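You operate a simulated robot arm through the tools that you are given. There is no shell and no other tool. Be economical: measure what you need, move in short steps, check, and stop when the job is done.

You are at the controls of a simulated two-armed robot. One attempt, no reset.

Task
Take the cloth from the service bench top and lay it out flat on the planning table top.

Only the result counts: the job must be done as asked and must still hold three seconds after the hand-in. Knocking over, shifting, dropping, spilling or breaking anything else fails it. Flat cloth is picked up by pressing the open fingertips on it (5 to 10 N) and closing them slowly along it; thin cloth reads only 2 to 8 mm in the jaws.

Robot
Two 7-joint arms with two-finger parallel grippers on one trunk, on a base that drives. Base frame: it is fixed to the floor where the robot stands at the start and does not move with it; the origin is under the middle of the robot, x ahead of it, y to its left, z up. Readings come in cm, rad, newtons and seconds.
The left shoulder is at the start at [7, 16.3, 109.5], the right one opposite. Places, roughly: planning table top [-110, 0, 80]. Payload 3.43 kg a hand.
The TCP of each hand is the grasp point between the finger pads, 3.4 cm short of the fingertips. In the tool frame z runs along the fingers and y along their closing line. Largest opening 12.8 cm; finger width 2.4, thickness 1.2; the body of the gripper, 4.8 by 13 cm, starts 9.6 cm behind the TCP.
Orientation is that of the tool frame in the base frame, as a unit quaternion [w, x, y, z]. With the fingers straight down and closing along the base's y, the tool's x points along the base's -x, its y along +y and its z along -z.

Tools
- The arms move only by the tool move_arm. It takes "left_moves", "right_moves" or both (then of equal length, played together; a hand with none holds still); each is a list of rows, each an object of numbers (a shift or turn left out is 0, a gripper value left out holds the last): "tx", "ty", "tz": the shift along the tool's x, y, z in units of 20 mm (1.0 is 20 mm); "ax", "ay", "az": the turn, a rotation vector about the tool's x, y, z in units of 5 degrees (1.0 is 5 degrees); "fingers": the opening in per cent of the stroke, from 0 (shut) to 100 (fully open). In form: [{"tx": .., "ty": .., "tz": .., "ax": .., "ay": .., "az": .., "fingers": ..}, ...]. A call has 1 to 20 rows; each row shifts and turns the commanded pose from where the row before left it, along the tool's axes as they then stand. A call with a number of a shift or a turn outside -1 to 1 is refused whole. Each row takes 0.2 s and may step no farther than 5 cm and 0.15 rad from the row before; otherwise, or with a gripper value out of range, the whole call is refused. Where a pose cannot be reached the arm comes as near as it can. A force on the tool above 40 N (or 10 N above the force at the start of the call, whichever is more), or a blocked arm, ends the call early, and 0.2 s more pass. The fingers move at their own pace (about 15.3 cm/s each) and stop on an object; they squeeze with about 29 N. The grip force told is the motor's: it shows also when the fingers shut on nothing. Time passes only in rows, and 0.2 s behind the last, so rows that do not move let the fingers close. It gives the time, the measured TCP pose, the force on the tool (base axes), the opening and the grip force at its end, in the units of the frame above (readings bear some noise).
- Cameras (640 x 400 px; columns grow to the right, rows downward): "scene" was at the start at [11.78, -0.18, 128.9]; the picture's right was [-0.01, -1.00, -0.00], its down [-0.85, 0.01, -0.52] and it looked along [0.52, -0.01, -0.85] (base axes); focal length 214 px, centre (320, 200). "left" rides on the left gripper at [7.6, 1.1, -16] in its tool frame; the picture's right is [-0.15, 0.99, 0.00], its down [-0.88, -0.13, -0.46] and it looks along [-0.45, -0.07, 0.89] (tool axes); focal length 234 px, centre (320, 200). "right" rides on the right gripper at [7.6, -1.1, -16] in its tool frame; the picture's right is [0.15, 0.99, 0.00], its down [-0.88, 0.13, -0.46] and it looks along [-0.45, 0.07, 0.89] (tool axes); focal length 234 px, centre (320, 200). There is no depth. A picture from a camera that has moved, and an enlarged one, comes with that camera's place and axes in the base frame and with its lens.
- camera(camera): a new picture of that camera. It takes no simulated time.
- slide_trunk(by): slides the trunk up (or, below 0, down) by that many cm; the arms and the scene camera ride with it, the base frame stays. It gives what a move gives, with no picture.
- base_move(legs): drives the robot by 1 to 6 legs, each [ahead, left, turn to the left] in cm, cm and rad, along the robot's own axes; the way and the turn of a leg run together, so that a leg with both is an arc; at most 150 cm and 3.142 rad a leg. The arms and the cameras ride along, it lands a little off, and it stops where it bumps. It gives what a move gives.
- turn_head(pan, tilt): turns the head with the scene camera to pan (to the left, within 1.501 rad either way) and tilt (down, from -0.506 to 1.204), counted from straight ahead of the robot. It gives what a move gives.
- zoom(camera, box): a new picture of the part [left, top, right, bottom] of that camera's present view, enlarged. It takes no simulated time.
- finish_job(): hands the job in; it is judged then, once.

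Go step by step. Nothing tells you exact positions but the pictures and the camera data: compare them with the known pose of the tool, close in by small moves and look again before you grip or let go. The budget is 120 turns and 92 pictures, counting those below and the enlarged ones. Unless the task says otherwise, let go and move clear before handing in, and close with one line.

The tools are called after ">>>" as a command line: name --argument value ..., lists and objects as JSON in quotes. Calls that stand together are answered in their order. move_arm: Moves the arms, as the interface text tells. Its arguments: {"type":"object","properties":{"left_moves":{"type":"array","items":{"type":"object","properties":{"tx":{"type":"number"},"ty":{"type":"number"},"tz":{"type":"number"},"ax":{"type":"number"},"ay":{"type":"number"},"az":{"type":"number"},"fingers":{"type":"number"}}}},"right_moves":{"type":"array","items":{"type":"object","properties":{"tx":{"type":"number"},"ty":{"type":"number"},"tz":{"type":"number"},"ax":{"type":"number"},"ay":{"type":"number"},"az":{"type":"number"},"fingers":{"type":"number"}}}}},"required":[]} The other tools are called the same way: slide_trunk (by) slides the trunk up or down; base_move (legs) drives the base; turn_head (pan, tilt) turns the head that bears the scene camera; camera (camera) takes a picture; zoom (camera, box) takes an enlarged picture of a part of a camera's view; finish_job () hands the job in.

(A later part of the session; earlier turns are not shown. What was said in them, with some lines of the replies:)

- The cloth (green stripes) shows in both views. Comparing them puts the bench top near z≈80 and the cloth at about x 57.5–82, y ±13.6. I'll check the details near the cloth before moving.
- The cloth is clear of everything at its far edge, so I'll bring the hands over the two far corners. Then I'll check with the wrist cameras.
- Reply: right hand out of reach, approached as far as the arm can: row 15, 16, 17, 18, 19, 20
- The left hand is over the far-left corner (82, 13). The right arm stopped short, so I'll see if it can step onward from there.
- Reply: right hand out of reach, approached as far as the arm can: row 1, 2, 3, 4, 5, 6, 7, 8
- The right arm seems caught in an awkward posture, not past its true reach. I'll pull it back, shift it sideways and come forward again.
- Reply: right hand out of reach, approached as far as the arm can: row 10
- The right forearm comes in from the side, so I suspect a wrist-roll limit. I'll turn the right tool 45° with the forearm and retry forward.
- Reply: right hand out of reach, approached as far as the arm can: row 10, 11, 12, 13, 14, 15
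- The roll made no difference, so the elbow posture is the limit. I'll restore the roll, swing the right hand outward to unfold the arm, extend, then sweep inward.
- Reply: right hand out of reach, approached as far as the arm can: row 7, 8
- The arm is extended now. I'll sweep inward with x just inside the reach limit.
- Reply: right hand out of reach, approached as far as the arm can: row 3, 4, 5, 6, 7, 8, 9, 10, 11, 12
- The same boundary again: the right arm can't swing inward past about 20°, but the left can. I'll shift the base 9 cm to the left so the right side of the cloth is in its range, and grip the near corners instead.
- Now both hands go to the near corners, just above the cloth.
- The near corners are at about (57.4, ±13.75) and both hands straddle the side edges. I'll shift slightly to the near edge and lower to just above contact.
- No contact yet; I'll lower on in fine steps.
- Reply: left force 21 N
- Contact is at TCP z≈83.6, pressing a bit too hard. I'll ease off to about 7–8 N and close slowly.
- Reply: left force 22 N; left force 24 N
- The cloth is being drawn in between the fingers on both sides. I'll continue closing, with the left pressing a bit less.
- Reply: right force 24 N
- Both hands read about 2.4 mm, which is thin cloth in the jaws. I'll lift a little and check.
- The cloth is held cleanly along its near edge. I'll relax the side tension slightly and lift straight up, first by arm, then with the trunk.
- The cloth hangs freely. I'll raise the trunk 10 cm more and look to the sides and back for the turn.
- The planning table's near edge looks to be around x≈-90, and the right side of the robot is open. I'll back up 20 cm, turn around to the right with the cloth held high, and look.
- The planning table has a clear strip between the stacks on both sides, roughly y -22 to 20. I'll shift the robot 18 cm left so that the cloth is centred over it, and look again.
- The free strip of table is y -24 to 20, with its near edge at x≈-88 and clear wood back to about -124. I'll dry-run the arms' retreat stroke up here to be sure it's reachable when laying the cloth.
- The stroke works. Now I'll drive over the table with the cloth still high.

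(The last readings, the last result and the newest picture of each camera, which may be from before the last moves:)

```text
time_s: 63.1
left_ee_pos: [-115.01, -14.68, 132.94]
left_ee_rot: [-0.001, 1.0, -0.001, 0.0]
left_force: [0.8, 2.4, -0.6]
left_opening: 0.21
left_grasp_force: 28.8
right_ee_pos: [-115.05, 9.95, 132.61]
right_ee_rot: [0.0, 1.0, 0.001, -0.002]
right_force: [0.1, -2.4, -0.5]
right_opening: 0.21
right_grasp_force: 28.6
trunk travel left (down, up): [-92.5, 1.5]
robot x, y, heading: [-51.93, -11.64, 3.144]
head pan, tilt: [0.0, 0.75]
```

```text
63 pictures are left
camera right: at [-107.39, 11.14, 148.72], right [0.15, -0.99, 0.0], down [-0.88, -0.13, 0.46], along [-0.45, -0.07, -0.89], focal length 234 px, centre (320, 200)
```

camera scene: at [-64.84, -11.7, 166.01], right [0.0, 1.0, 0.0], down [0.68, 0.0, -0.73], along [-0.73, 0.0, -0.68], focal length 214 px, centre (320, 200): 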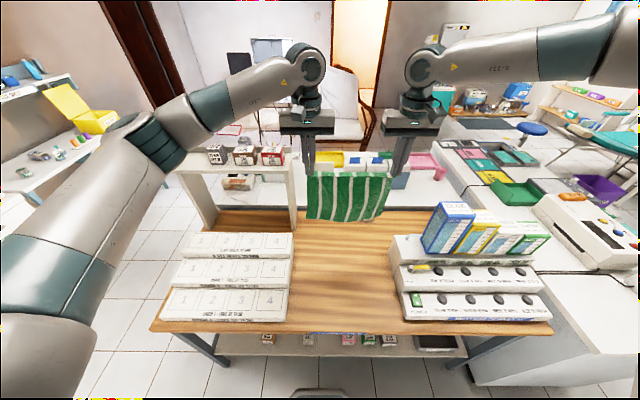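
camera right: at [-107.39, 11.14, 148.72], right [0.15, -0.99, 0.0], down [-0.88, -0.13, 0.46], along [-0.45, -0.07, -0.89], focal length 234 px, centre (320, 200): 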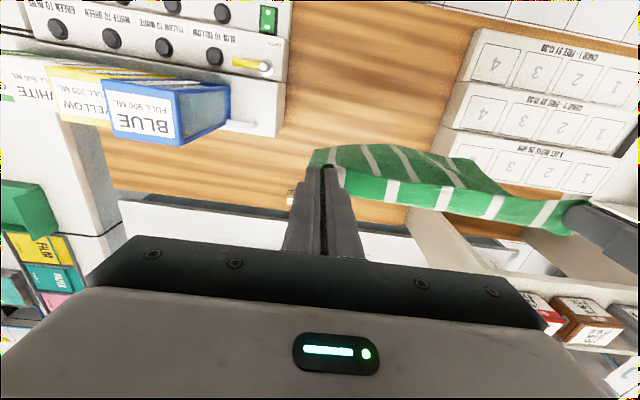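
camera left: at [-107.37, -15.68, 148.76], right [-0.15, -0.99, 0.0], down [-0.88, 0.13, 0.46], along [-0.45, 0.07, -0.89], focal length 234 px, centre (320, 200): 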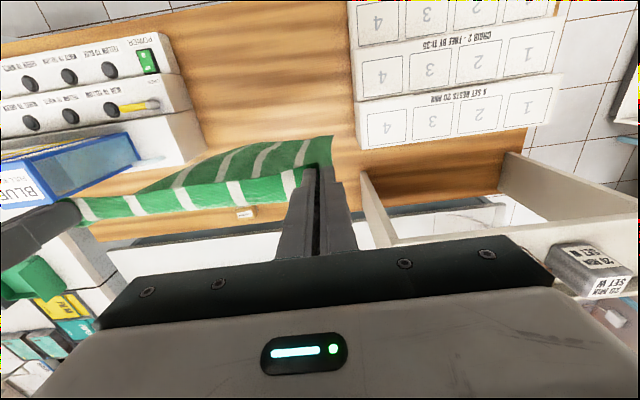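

The view is clear: only bare wood beneath the cloth, and the cloth is centred in the strip. I'll lower the trunk until the hem is just above the table.

>>> slide_trunk --by -24

>>> camera --camera "scene"

>>> camera --camera "right"

```text
time_s: 65.6
left_ee_pos: [-115.41, -14.57, 108.78]
left_ee_rot: [0.0, 1.0, -0.001, 0.0]
left_force: [-0.2, 3.1, 0.0]
left_opening: 0.22
left_grasp_force: 28.6
right_ee_pos: [-115.27, 10.05, 108.6]
right_ee_rot: [0.002, 1.0, 0.0, 0.0]
right_force: [0.9, -3.5, -0.1]
right_opening: 0.23
right_grasp_force: 29.1
trunk travel left (down, up): [-68.5, 25.5]
robot x, y, heading: [-51.75, -12.0, 3.139]
head pan, tilt: [0.0, 0.75]
```

```text
62 pictures are left
camera scene: at [-65.14, -11.62, 141.98], right [0.0, 1.0, 0.0], down [0.68, 0.0, -0.73], along [-0.73, 0.0, -0.68], focal length 214 px, centre (320, 200)
```

scene: 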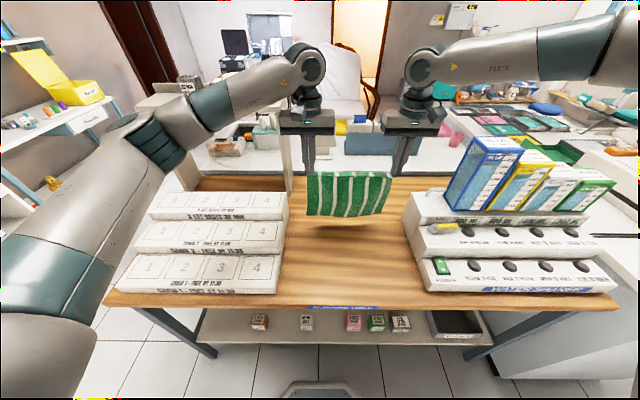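

```text
61 pictures are left
camera right: at [-107.66, 11.22, 124.6], right [0.15, -0.99, 0.0], down [-0.88, -0.13, 0.46], along [-0.45, -0.07, -0.89], focal length 234 px, centre (320, 200)
```

right: 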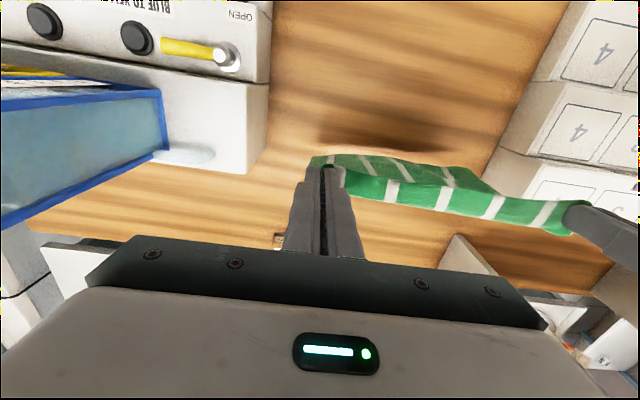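

The hem hangs slightly away from the robot at about x -120, just a few cm above the table. I'll start laying: lower while drawing the hands back, then check midway.

>>> move_arm --left_moves '[{"tx": 0.23, "tz": 0.36}, {"tx": 0.23, "tz": 0.36}, {"tx": 0.23, "tz": 0.36}, {"tx": 0.23, "tz": 0.36}, {"tx": 0.23, "tz": 0.36}, {"tx": 0.23, "tz": 0.36}, {"tx": 0.42, "tz": 0.36}, {"tx": 0.42, "tz": 0.36}, {"tx": 0.42, "tz": 0.36}, {"tx": 0.42, "tz": 0.36}, {"tx": 0.42, "tz": 0.36}, {"tx": 0.42, "tz": 0.36}, {"tx": 0.42, "tz": 0.36}]' --right_moves '[{"tx": 0.23, "tz": 0.36}, {"tx": 0.23, "tz": 0.36}, {"tx": 0.23, "tz": 0.36}, {"tx": 0.23, "tz": 0.36}, {"tx": 0.23, "tz": 0.36}, {"tx": 0.23, "tz": 0.36}, {"tx": 0.42, "tz": 0.36}, {"tx": 0.42, "tz": 0.36}, {"tx": 0.42, "tz": 0.36}, {"tx": 0.42, "tz": 0.36}, {"tx": 0.42, "tz": 0.36}, {"tx": 0.42, "tz": 0.36}, {"tx": 0.42, "tz": 0.36}]'

>>> camera --camera "scene"

>>> camera --camera "right"

```text
time_s: 68.4
left_ee_pos: [-106.71, -14.51, 99.36]
left_ee_rot: [0.0, 1.0, 0.0, 0.0]
left_force: [0.4, 3.6, 0.1]
left_opening: 0.23
left_grasp_force: 29.0
right_ee_pos: [-106.51, 10.19, 99.25]
right_ee_rot: [0.001, 1.0, -0.001, -0.001]
right_force: [-0.2, -3.2, 0.3]
right_opening: 0.22
right_grasp_force: 29.2
trunk travel left (down, up): [-68.5, 25.5]
robot x, y, heading: [-51.64, -11.59, 3.136]
head pan, tilt: [0.0, 0.75]
```

```text
60 pictures are left
camera scene: at [-65.12, -11.63, 141.98], right [0.0, 1.0, 0.0], down [0.68, 0.0, -0.73], along [-0.73, 0.0, -0.68], focal length 214 px, centre (320, 200)
```

scene: 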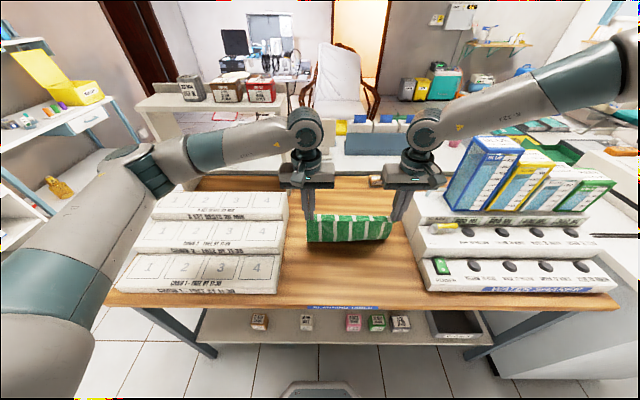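

```text
59 pictures are left
camera right: at [-98.95, 11.23, 115.26], right [0.15, -0.99, 0.0], down [-0.88, -0.13, 0.46], along [-0.45, -0.07, -0.89], focal length 234 px, centre (320, 200)
```

right: 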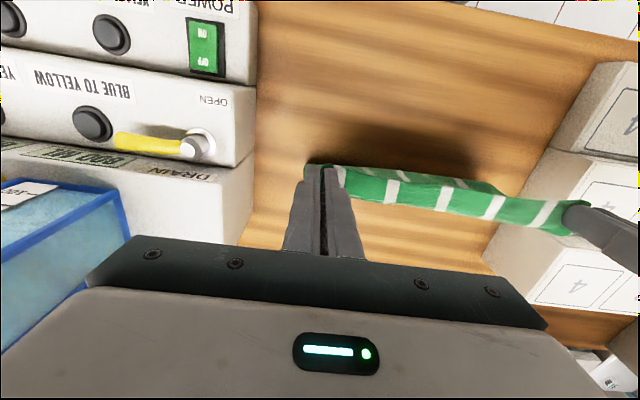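

The lower part has landed and the rest is draping. I'll continue drawing back while lowering.

>>> move_arm --left_moves '[{"tx": 0.45, "tz": 0.4}, {"tx": 0.45, "tz": 0.4}, {"tx": 0.45, "tz": 0.4}, {"tx": 0.45, "tz": 0.4}, {"tx": 0.45, "tz": 0.4}, {"tx": 0.45, "tz": 0.4}, {"tx": 0.45, "tz": 0.4}]' --right_moves '[{"tx": 0.45, "tz": 0.4}, {"tx": 0.45, "tz": 0.4}, {"tx": 0.45, "tz": 0.4}, {"tx": 0.45, "tz": 0.4}, {"tx": 0.45, "tz": 0.4}, {"tx": 0.45, "tz": 0.4}, {"tx": 0.45, "tz": 0.4}]'

>>> camera --camera "scene"

>>> camera --camera "right"

```text
time_s: 70.0
left_ee_pos: [-100.26, -14.68, 93.79]
left_ee_rot: [0.0, 1.0, 0.0, 0.0]
left_force: [-0.2, 4.3, 0.4]
left_opening: 0.21
left_grasp_force: 29.4
right_ee_pos: [-100.27, 10.27, 93.38]
right_ee_rot: [0.001, 1.0, 0.0, -0.001]
right_force: [0.7, -4.4, 0.1]
right_opening: 0.22
right_grasp_force: 28.6
trunk travel left (down, up): [-68.5, 25.5]
robot x, y, heading: [-51.37, -11.39, 3.143]
head pan, tilt: [0.0, 0.75]
```

```text
58 pictures are left
camera scene: at [-65.14, -11.61, 141.98], right [0.0, 1.0, 0.0], down [0.68, 0.0, -0.73], along [-0.73, 0.0, -0.68], focal length 214 px, centre (320, 200)
```

scene: 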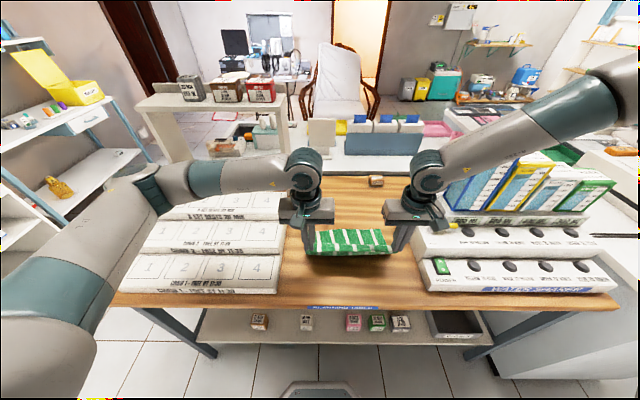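

```text
57 pictures are left
camera right: at [-92.64, 11.31, 109.47], right [0.15, -0.99, 0.0], down [-0.88, -0.13, 0.46], along [-0.45, -0.07, -0.89], focal length 234 px, centre (320, 200)
```

right: 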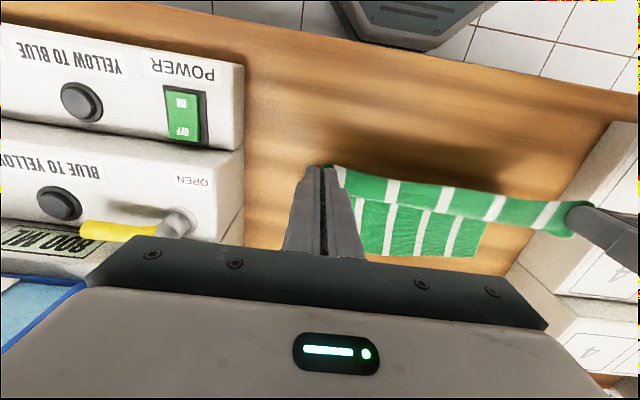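

It's laying well, but the hem slid back a little, so the near edge would end only about 2.5 cm from the table's edge. I'll reverse the stroke, advance 4 cm, and lay again for more margin.

>>> move_arm --left_moves '[{"tx": -0.45, "tz": -0.4}, {"tx": -0.45, "tz": -0.4}, {"tx": -0.45, "tz": -0.4}, {"tx": -0.45, "tz": -0.4}, {"tx": -0.45, "tz": -0.4}, {"tx": -0.45, "tz": -0.4}, {"tx": -0.45, "tz": -0.4}, {"tx": -0.42, "tz": -0.36}, {"tx": -0.42, "tz": -0.36}, {"tx": -0.42, "tz": -0.36}, {"tx": -0.42, "tz": -0.36}, {"tx": -0.42, "tz": -0.36}, {"tx": -0.42, "tz": -0.36}, {"tx": -0.42, "tz": -0.36}, {"tz": -1}, {"tz": -1}, {"tz": -0.3}]' --right_moves '[{"tx": -0.45, "tz": -0.4}, {"tx": -0.45, "tz": -0.4}, {"tx": -0.45, "tz": -0.4}, {"tx": -0.45, "tz": -0.4}, {"tx": -0.45, "tz": -0.4}, {"tx": -0.45, "tz": -0.4}, {"tx": -0.45, "tz": -0.4}, {"tx": -0.42, "tz": -0.36}, {"tx": -0.42, "tz": -0.36}, {"tx": -0.42, "tz": -0.36}, {"tx": -0.42, "tz": -0.36}, {"tx": -0.42, "tz": -0.36}, {"tx": -0.42, "tz": -0.36}, {"tx": -0.42, "tz": -0.36}, {"tz": -1}, {"tz": -1}, {"tz": -0.2}]'

>>> base_move --legs '[[4.5, 0, 0]]'

>>> camera --camera "scene"

>>> camera --camera "right"

```text
time_s: 73.6
left_ee_pos: [-112.62, -14.64, 109.15]
left_ee_rot: [0.0, 1.0, -0.001, 0.0]
left_force: [-0.2, 2.6, -0.7]
left_opening: 0.21
left_grasp_force: 29.1
right_ee_pos: [-112.51, 9.97, 108.51]
right_ee_rot: [0.002, 1.0, 0.0, -0.001]
right_force: [0.6, -3.7, -0.1]
right_opening: 0.22
right_grasp_force: 29.1
trunk travel left (down, up): [-68.5, 25.5]
robot x, y, heading: [-51.78, -11.7, 3.141]
head pan, tilt: [0.0, 0.75]
```

```text
time_s: 74.5
left_ee_pos: [-116.66, -14.54, 109.4]
left_ee_rot: [-0.001, 1.0, -0.001, -0.001]
left_force: [0.4, 2.3, 0.6]
left_opening: 0.23
left_grasp_force: 28.9
right_ee_pos: [-116.5, 10.06, 108.89]
right_ee_rot: [0.002, 1.0, -0.001, -0.002]
right_force: [0.4, -3.0, 0.3]
right_opening: 0.23
right_grasp_force: 28.8
trunk travel left (down, up): [-68.5, 25.5]
robot x, y, heading: [-56.27, -11.58, -3.141]
head pan, tilt: [0.0, 0.75]
```

```text
56 pictures are left
camera scene: at [-69.03, -11.64, 142.04], right [0.0, 1.0, 0.0], down [0.68, 0.0, -0.73], along [-0.73, 0.0, -0.68], focal length 214 px, centre (320, 200)
```

scene: 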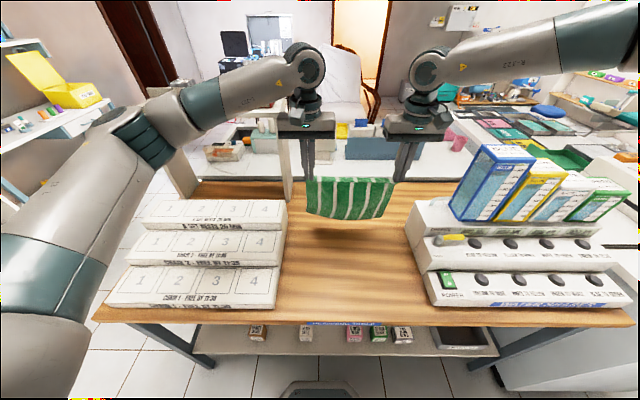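

```text
55 pictures are left
camera right: at [-108.79, 11.14, 124.87], right [0.15, -0.99, 0.0], down [-0.88, -0.13, 0.46], along [-0.46, -0.07, -0.89], focal length 234 px, centre (320, 200)
```

right: 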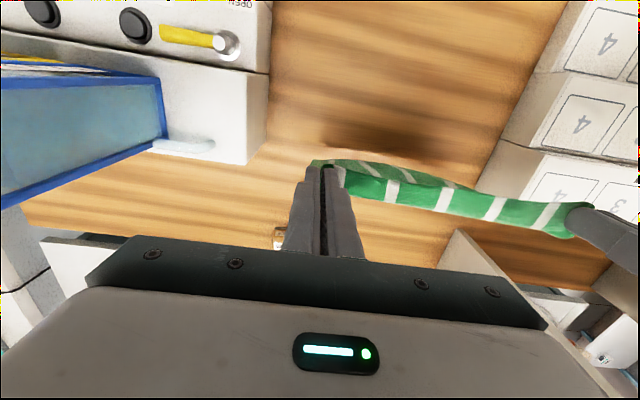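

Now I'll lay it again, with a more vertical start to seat the hem.

>>> move_arm --left_moves '[{"tx": 0.1, "tz": 0.45}, {"tx": 0.1, "tz": 0.45}, {"tx": 0.1, "tz": 0.45}, {"tx": 0.1, "tz": 0.45}, {"tx": 0.36, "tz": 0.38}, {"tx": 0.36, "tz": 0.38}, {"tx": 0.36, "tz": 0.38}, {"tx": 0.36, "tz": 0.38}, {"tx": 0.36, "tz": 0.38}, {"tx": 0.36, "tz": 0.38}, {"tx": 0.36, "tz": 0.38}, {"tx": 0.45, "tz": 0.4}, {"tx": 0.45, "tz": 0.4}, {"tx": 0.45, "tz": 0.4}, {"tx": 0.45, "tz": 0.4}, {"tx": 0.45, "tz": 0.4}, {"tx": 0.45, "tz": 0.4}, {"tx": 0.45, "tz": 0.4}]' --right_moves '[{"tx": 0.1, "tz": 0.4}, {"tx": 0.1, "tz": 0.4}, {"tx": 0.1, "tz": 0.4}, {"tx": 0.1, "tz": 0.4}, {"tx": 0.36, "tz": 0.38}, {"tx": 0.36, "tz": 0.38}, {"tx": 0.36, "tz": 0.38}, {"tx": 0.36, "tz": 0.38}, {"tx": 0.36, "tz": 0.38}, {"tx": 0.36, "tz": 0.38}, {"tx": 0.36, "tz": 0.38}, {"tx": 0.45, "tz": 0.4}, {"tx": 0.45, "tz": 0.4}, {"tx": 0.45, "tz": 0.4}, {"tx": 0.45, "tz": 0.4}, {"tx": 0.45, "tz": 0.4}, {"tx": 0.45, "tz": 0.4}, {"tx": 0.45, "tz": 0.4}]'

>>> zoom --camera "scene" --box '[220, 150, 480, 320]'

>>> camera --camera "left"

```text
time_s: 78.3
left_ee_pos: [-104.8, -14.52, 94.67]
left_ee_rot: [-0.001, 1.0, -0.001, -0.001]
left_force: [0.4, 1.6, 0.6]
left_opening: 0.22
left_grasp_force: 29.3
right_ee_pos: [-104.73, 9.95, 94.51]
right_ee_rot: [0.002, 1.0, 0.0, -0.002]
right_force: [-0.1, -1.3, 0.1]
right_opening: 0.22
right_grasp_force: 29.3
trunk travel left (down, up): [-68.5, 25.5]
robot x, y, heading: [-56.13, -11.33, -3.141]
head pan, tilt: [0.0, 0.75]
```

```text
2.35 times, centred on (350, 235) of scene
camera zoom: at [-69.44, -11.62, 141.98], right [0.0, 1.0, 0.0], down [0.68, 0.0, -0.73], along [-0.73, 0.0, -0.68], focal length 505 px, centre (249, 118)
```

zoom: 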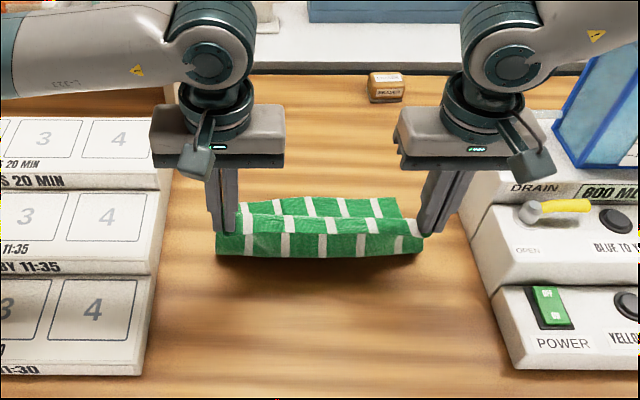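

```text
53 pictures are left
camera left: at [-97.05, -15.65, 110.53], right [-0.15, -0.99, 0.0], down [-0.88, 0.13, 0.46], along [-0.45, 0.07, -0.89], focal length 234 px, centre (320, 200)
```

left: 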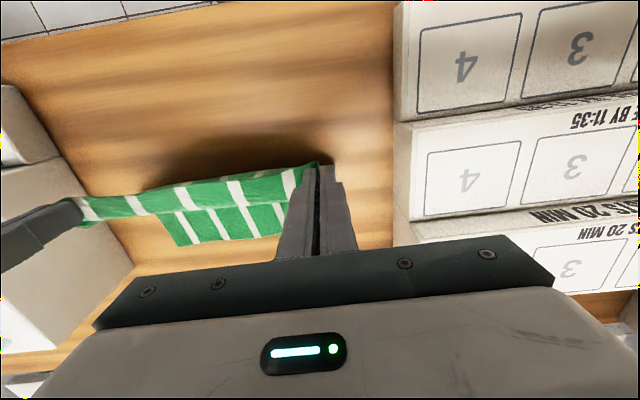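

Hem lies at x≈-117.6; all good. Continue nearly down to the table.

>>> move_arm --left_moves '[{"tx": 0.42, "tz": 0.4}, {"tx": 0.42, "tz": 0.4}, {"tx": 0.42, "tz": 0.4}, {"tx": 0.42, "tz": 0.4}, {"tx": 0.42, "tz": 0.4}, {"tx": 0.42, "tz": 0.4}, {"tx": 0.42, "tz": 0.4}, {"tx": 0.42, "tz": 0.4}, {"tx": 0.25, "tz": 0.38}, {"tx": 0.25, "tz": 0.38}, {"tx": 0.25, "tz": 0.38}, {"tx": 0.25, "tz": 0.38}, {"tx": 0.15, "tz": 0.3}]' --right_moves '[{"tx": 0.42, "tz": 0.4}, {"tx": 0.42, "tz": 0.4}, {"tx": 0.42, "tz": 0.4}, {"tx": 0.42, "tz": 0.4}, {"tx": 0.42, "tz": 0.4}, {"tx": 0.42, "tz": 0.4}, {"tx": 0.42, "tz": 0.4}, {"tx": 0.42, "tz": 0.4}, {"tx": 0.25, "tz": 0.38}, {"tx": 0.25, "tz": 0.38}, {"tx": 0.25, "tz": 0.38}, {"tx": 0.25, "tz": 0.38}, {"tx": 0.15, "tz": 0.3}]'

>>> zoom --camera "scene" --box '[220, 150, 480, 320]'

>>> camera --camera "left"

```text
time_s: 81.1
left_ee_pos: [-95.6, -14.58, 84.63]
left_ee_rot: [-0.002, 1.0, -0.001, 0.0]
left_force: [0.6, 9.7, 0.7]
left_opening: 0.22
left_grasp_force: 29.6
right_ee_pos: [-95.72, 10.74, 84.95]
right_ee_rot: [0.002, 1.0, 0.0, -0.002]
right_force: [-0.4, -8.8, 0.2]
right_opening: 0.22
right_grasp_force: 29.0
right hand out of reach, approached as far as the arm can: row 12, 13
trunk travel left (down, up): [-68.5, 25.5]
robot x, y, heading: [-56.11, -11.55, -3.141]
head pan, tilt: [0.0, 0.75]
```

```text
2.35 times, centred on (350, 235) of scene
camera zoom: at [-69.44, -11.61, 141.98], right [0.0, 1.0, 0.0], down [0.68, 0.0, -0.73], along [-0.73, 0.0, -0.68], focal length 505 px, centre (249, 118)
```

zoom: 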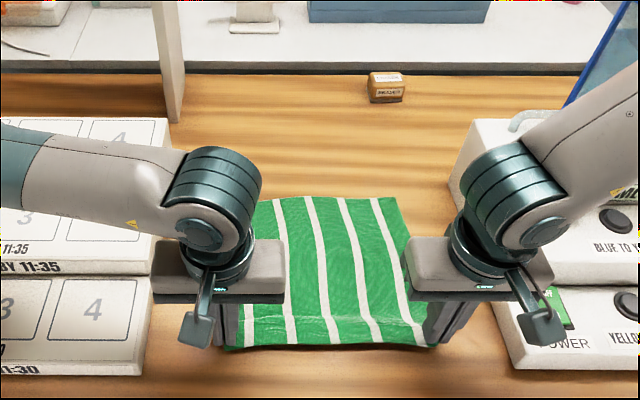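

```text
51 pictures are left
camera left: at [-88.01, -15.62, 100.48], right [-0.15, -0.99, 0.0], down [-0.88, 0.13, 0.46], along [-0.45, 0.07, -0.89], focal length 234 px, centre (320, 200)
```

left: 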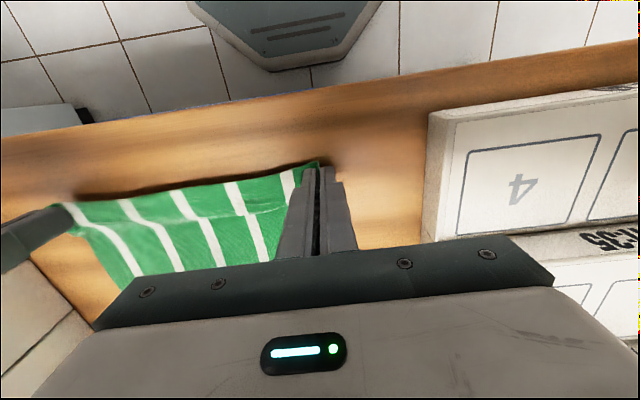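

The cloth lies nearly flat. I'll lower the last bit with the trunk and back the base about 1 cm to take out the small slack by the held edge.

>>> slide_trunk --by -0.9

>>> base_move --legs '[[-1.2, 0, 0]]'

>>> zoom --camera "scene" --box '[220, 150, 480, 320]'

```text
time_s: 81.7
left_ee_pos: [-95.68, -14.47, 83.64]
left_ee_rot: [-0.001, 1.0, -0.001, 0.0]
left_force: [-0.2, 10.7, 0.6]
left_opening: 0.22
left_grasp_force: 29.5
right_ee_pos: [-95.78, 10.59, 84.09]
right_ee_rot: [0.003, 1.0, 0.0, -0.002]
right_force: [0.5, -12.0, -0.3]
right_opening: 0.25
right_grasp_force: 28.7
trunk travel left (down, up): [-67.6, 26.4]
robot x, y, heading: [-56.07, -11.61, -3.142]
head pan, tilt: [0.0, 0.75]
```

```text
time_s: 82.4
left_ee_pos: [-94.71, -14.54, 83.71]
left_ee_rot: [0.0, 1.0, 0.0, 0.001]
left_force: [-0.5, 10.4, -0.6]
left_opening: 0.21
left_grasp_force: 29.1
right_ee_pos: [-94.79, 10.6, 84.04]
right_ee_rot: [0.004, 1.0, 0.0, 0.0]
right_force: [0.3, -11.1, -1.2]
right_opening: 0.23
right_grasp_force: 29.0
trunk travel left (down, up): [-67.6, 26.4]
robot x, y, heading: [-54.47, -11.26, -3.138]
head pan, tilt: [0.0, 0.75]
```

```text
2.35 times, centred on (350, 235) of scene
camera zoom: at [-68.5, -11.62, 141.04], right [0.0, 1.0, 0.0], down [0.68, 0.0, -0.73], along [-0.73, 0.0, -0.68], focal length 505 px, centre (249, 118)
```

zoom: 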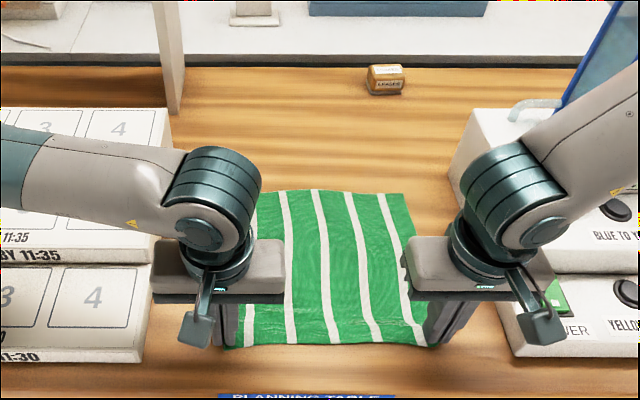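

It's now flat along its length. I'll open the fingers a little and rise straight up.

>>> move_arm --left_moves '[{"fingers": 5}, {"fingers": 10}, {"fingers": 15}, {"fingers": 15}, {"tz": -0.3}, {"tz": -0.5}, {"tz": -1}, {"tz": -1}]' --right_moves '[{"fingers": 5}, {"fingers": 10}, {"fingers": 15}, {"fingers": 15}, {"tz": -0.3}, {"tz": -0.5}, {"tz": -1}, {"tz": -1}]'

>>> camera --camera "left"

>>> camera --camera "right"

>>> zoom --camera "scene" --box '[220, 150, 480, 320]'

```text
time_s: 84.2
left_ee_pos: [-94.5, -14.59, 89.39]
left_ee_rot: [-0.001, 1.0, 0.0, -0.001]
left_force: [0.5, 0.4, 0.4]
left_opening: 1.91
left_grasp_force: 0.1
right_ee_pos: [-94.67, 10.44, 89.72]
right_ee_rot: [0.003, 1.0, 0.0, -0.002]
right_force: [-1.3, -0.2, -0.7]
right_opening: 1.92
right_grasp_force: 0.0
trunk travel left (down, up): [-67.6, 26.4]
robot x, y, heading: [-54.96, -11.63, -3.143]
head pan, tilt: [0.0, 0.75]
```

```text
49 pictures are left
camera left: at [-86.87, -15.68, 105.28], right [-0.15, -0.99, 0.0], down [-0.88, 0.13, 0.46], along [-0.45, 0.07, -0.89], focal length 234 px, centre (320, 200)
```

left: 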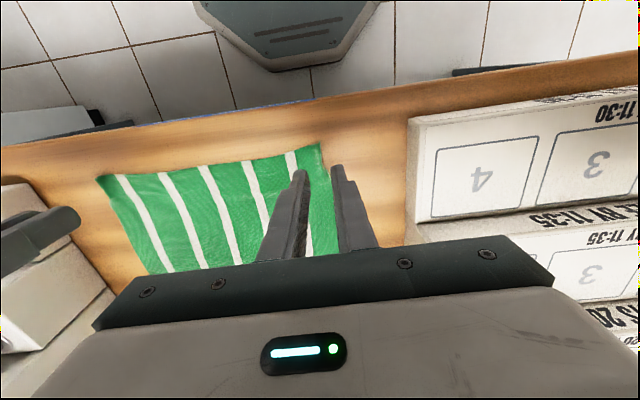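

```text
48 pictures are left
camera right: at [-87.07, 11.63, 105.82], right [0.15, -0.99, 0.0], down [-0.88, -0.13, 0.46], along [-0.45, -0.07, -0.89], focal length 234 px, centre (320, 200)
```

right: 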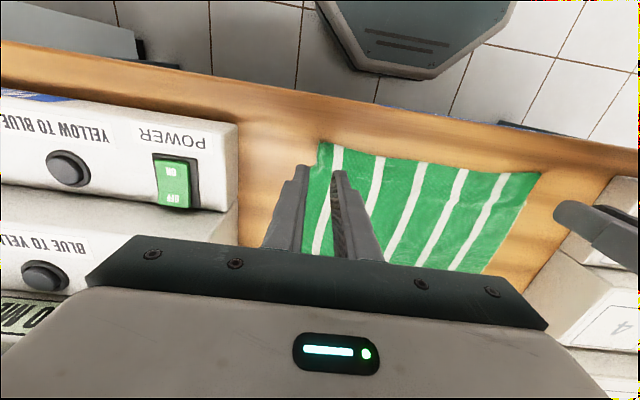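

```text
2.35 times, centred on (350, 235) of scene
camera zoom: at [-68.17, -11.65, 141.08], right [0.0, 1.0, 0.0], down [0.68, 0.0, -0.73], along [-0.73, 0.0, -0.68], focal length 505 px, centre (249, 118)
```

zoom: 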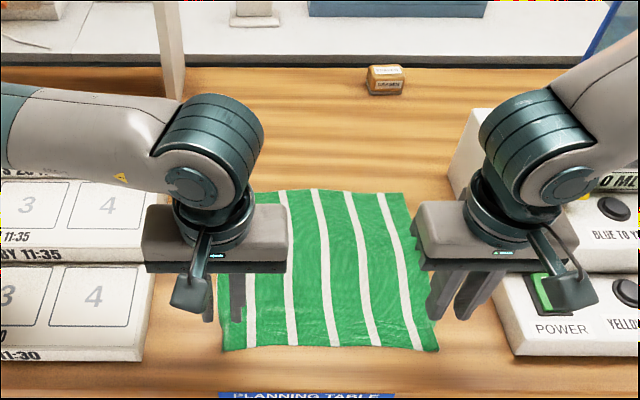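

Released and lying flat, fully on the table. I'll raise the trunk and back away, then do a final check.

>>> slide_trunk --by 20

>>> base_move --legs '[[-25, 0, 0]]'

>>> camera --camera "scene"

>>> zoom --camera "scene" --box '[220, 130, 480, 300]'

```text
time_s: 86.4
left_ee_pos: [-94.66, -14.52, 109.3]
left_ee_rot: [-0.001, 1.0, -0.001, 0.0]
left_force: [0.6, -0.2, 0.0]
left_opening: 1.94
left_grasp_force: 0.1
right_ee_pos: [-94.74, 10.55, 109.79]
right_ee_rot: [0.002, 1.0, 0.0, -0.001]
right_force: [-0.3, 1.4, 0.6]
right_opening: 1.91
right_grasp_force: 0.0
trunk travel left (down, up): [-87.6, 6.4]
robot x, y, heading: [-54.88, -11.25, -3.141]
head pan, tilt: [0.0, 0.75]
```

```text
time_s: 88.2
left_ee_pos: [-69.71, -14.71, 109.2]
left_ee_rot: [-0.001, 1.0, 0.003, 0.0]
left_force: [0.4, -0.7, -0.5]
left_opening: 1.93
left_grasp_force: 0.1
right_ee_pos: [-69.99, 10.33, 109.61]
right_ee_rot: [0.003, 1.0, 0.003, -0.002]
right_force: [-0.3, -0.5, -0.3]
right_opening: 1.94
right_grasp_force: 0.0
trunk travel left (down, up): [-87.6, 6.4]
robot x, y, heading: [-29.75, -11.37, -3.136]
head pan, tilt: [0.0, 0.75]
```

```text
46 pictures are left
camera scene: at [-43.48, -11.62, 161.05], right [-0.01, 1.0, 0.0], down [0.68, 0.0, -0.73], along [-0.73, 0.0, -0.68], focal length 214 px, centre (320, 200)
```

scene: 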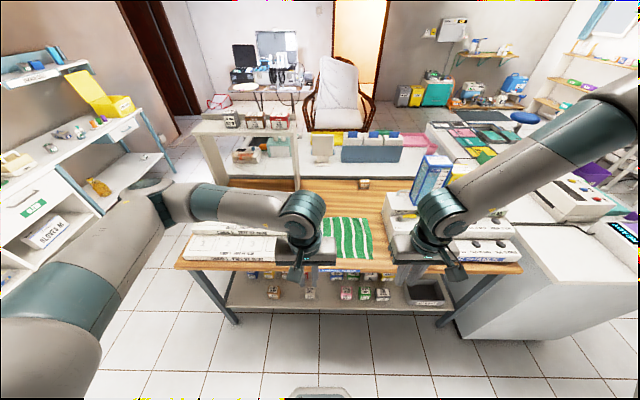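

```text
2.35 times, centred on (350, 215) of scene
camera zoom: at [-43.48, -11.62, 161.05], right [-0.01, 1.0, 0.0], down [0.68, 0.0, -0.73], along [-0.73, 0.0, -0.68], focal length 505 px, centre (249, 165)
```

zoom: 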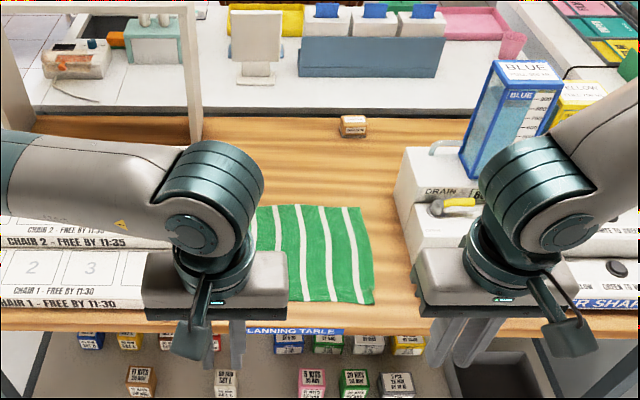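

The cloth lies flat and unfolded on the planning table, nothing else has moved, and the arms are clear. I'm handing it in.

>>> finish_job

```text
The job is handed in.
```

The cloth is off the service bench and lies flat on the planning table, fully on the table top. Both hands have let go and are clear of it, and I saw nothing else disturbed.
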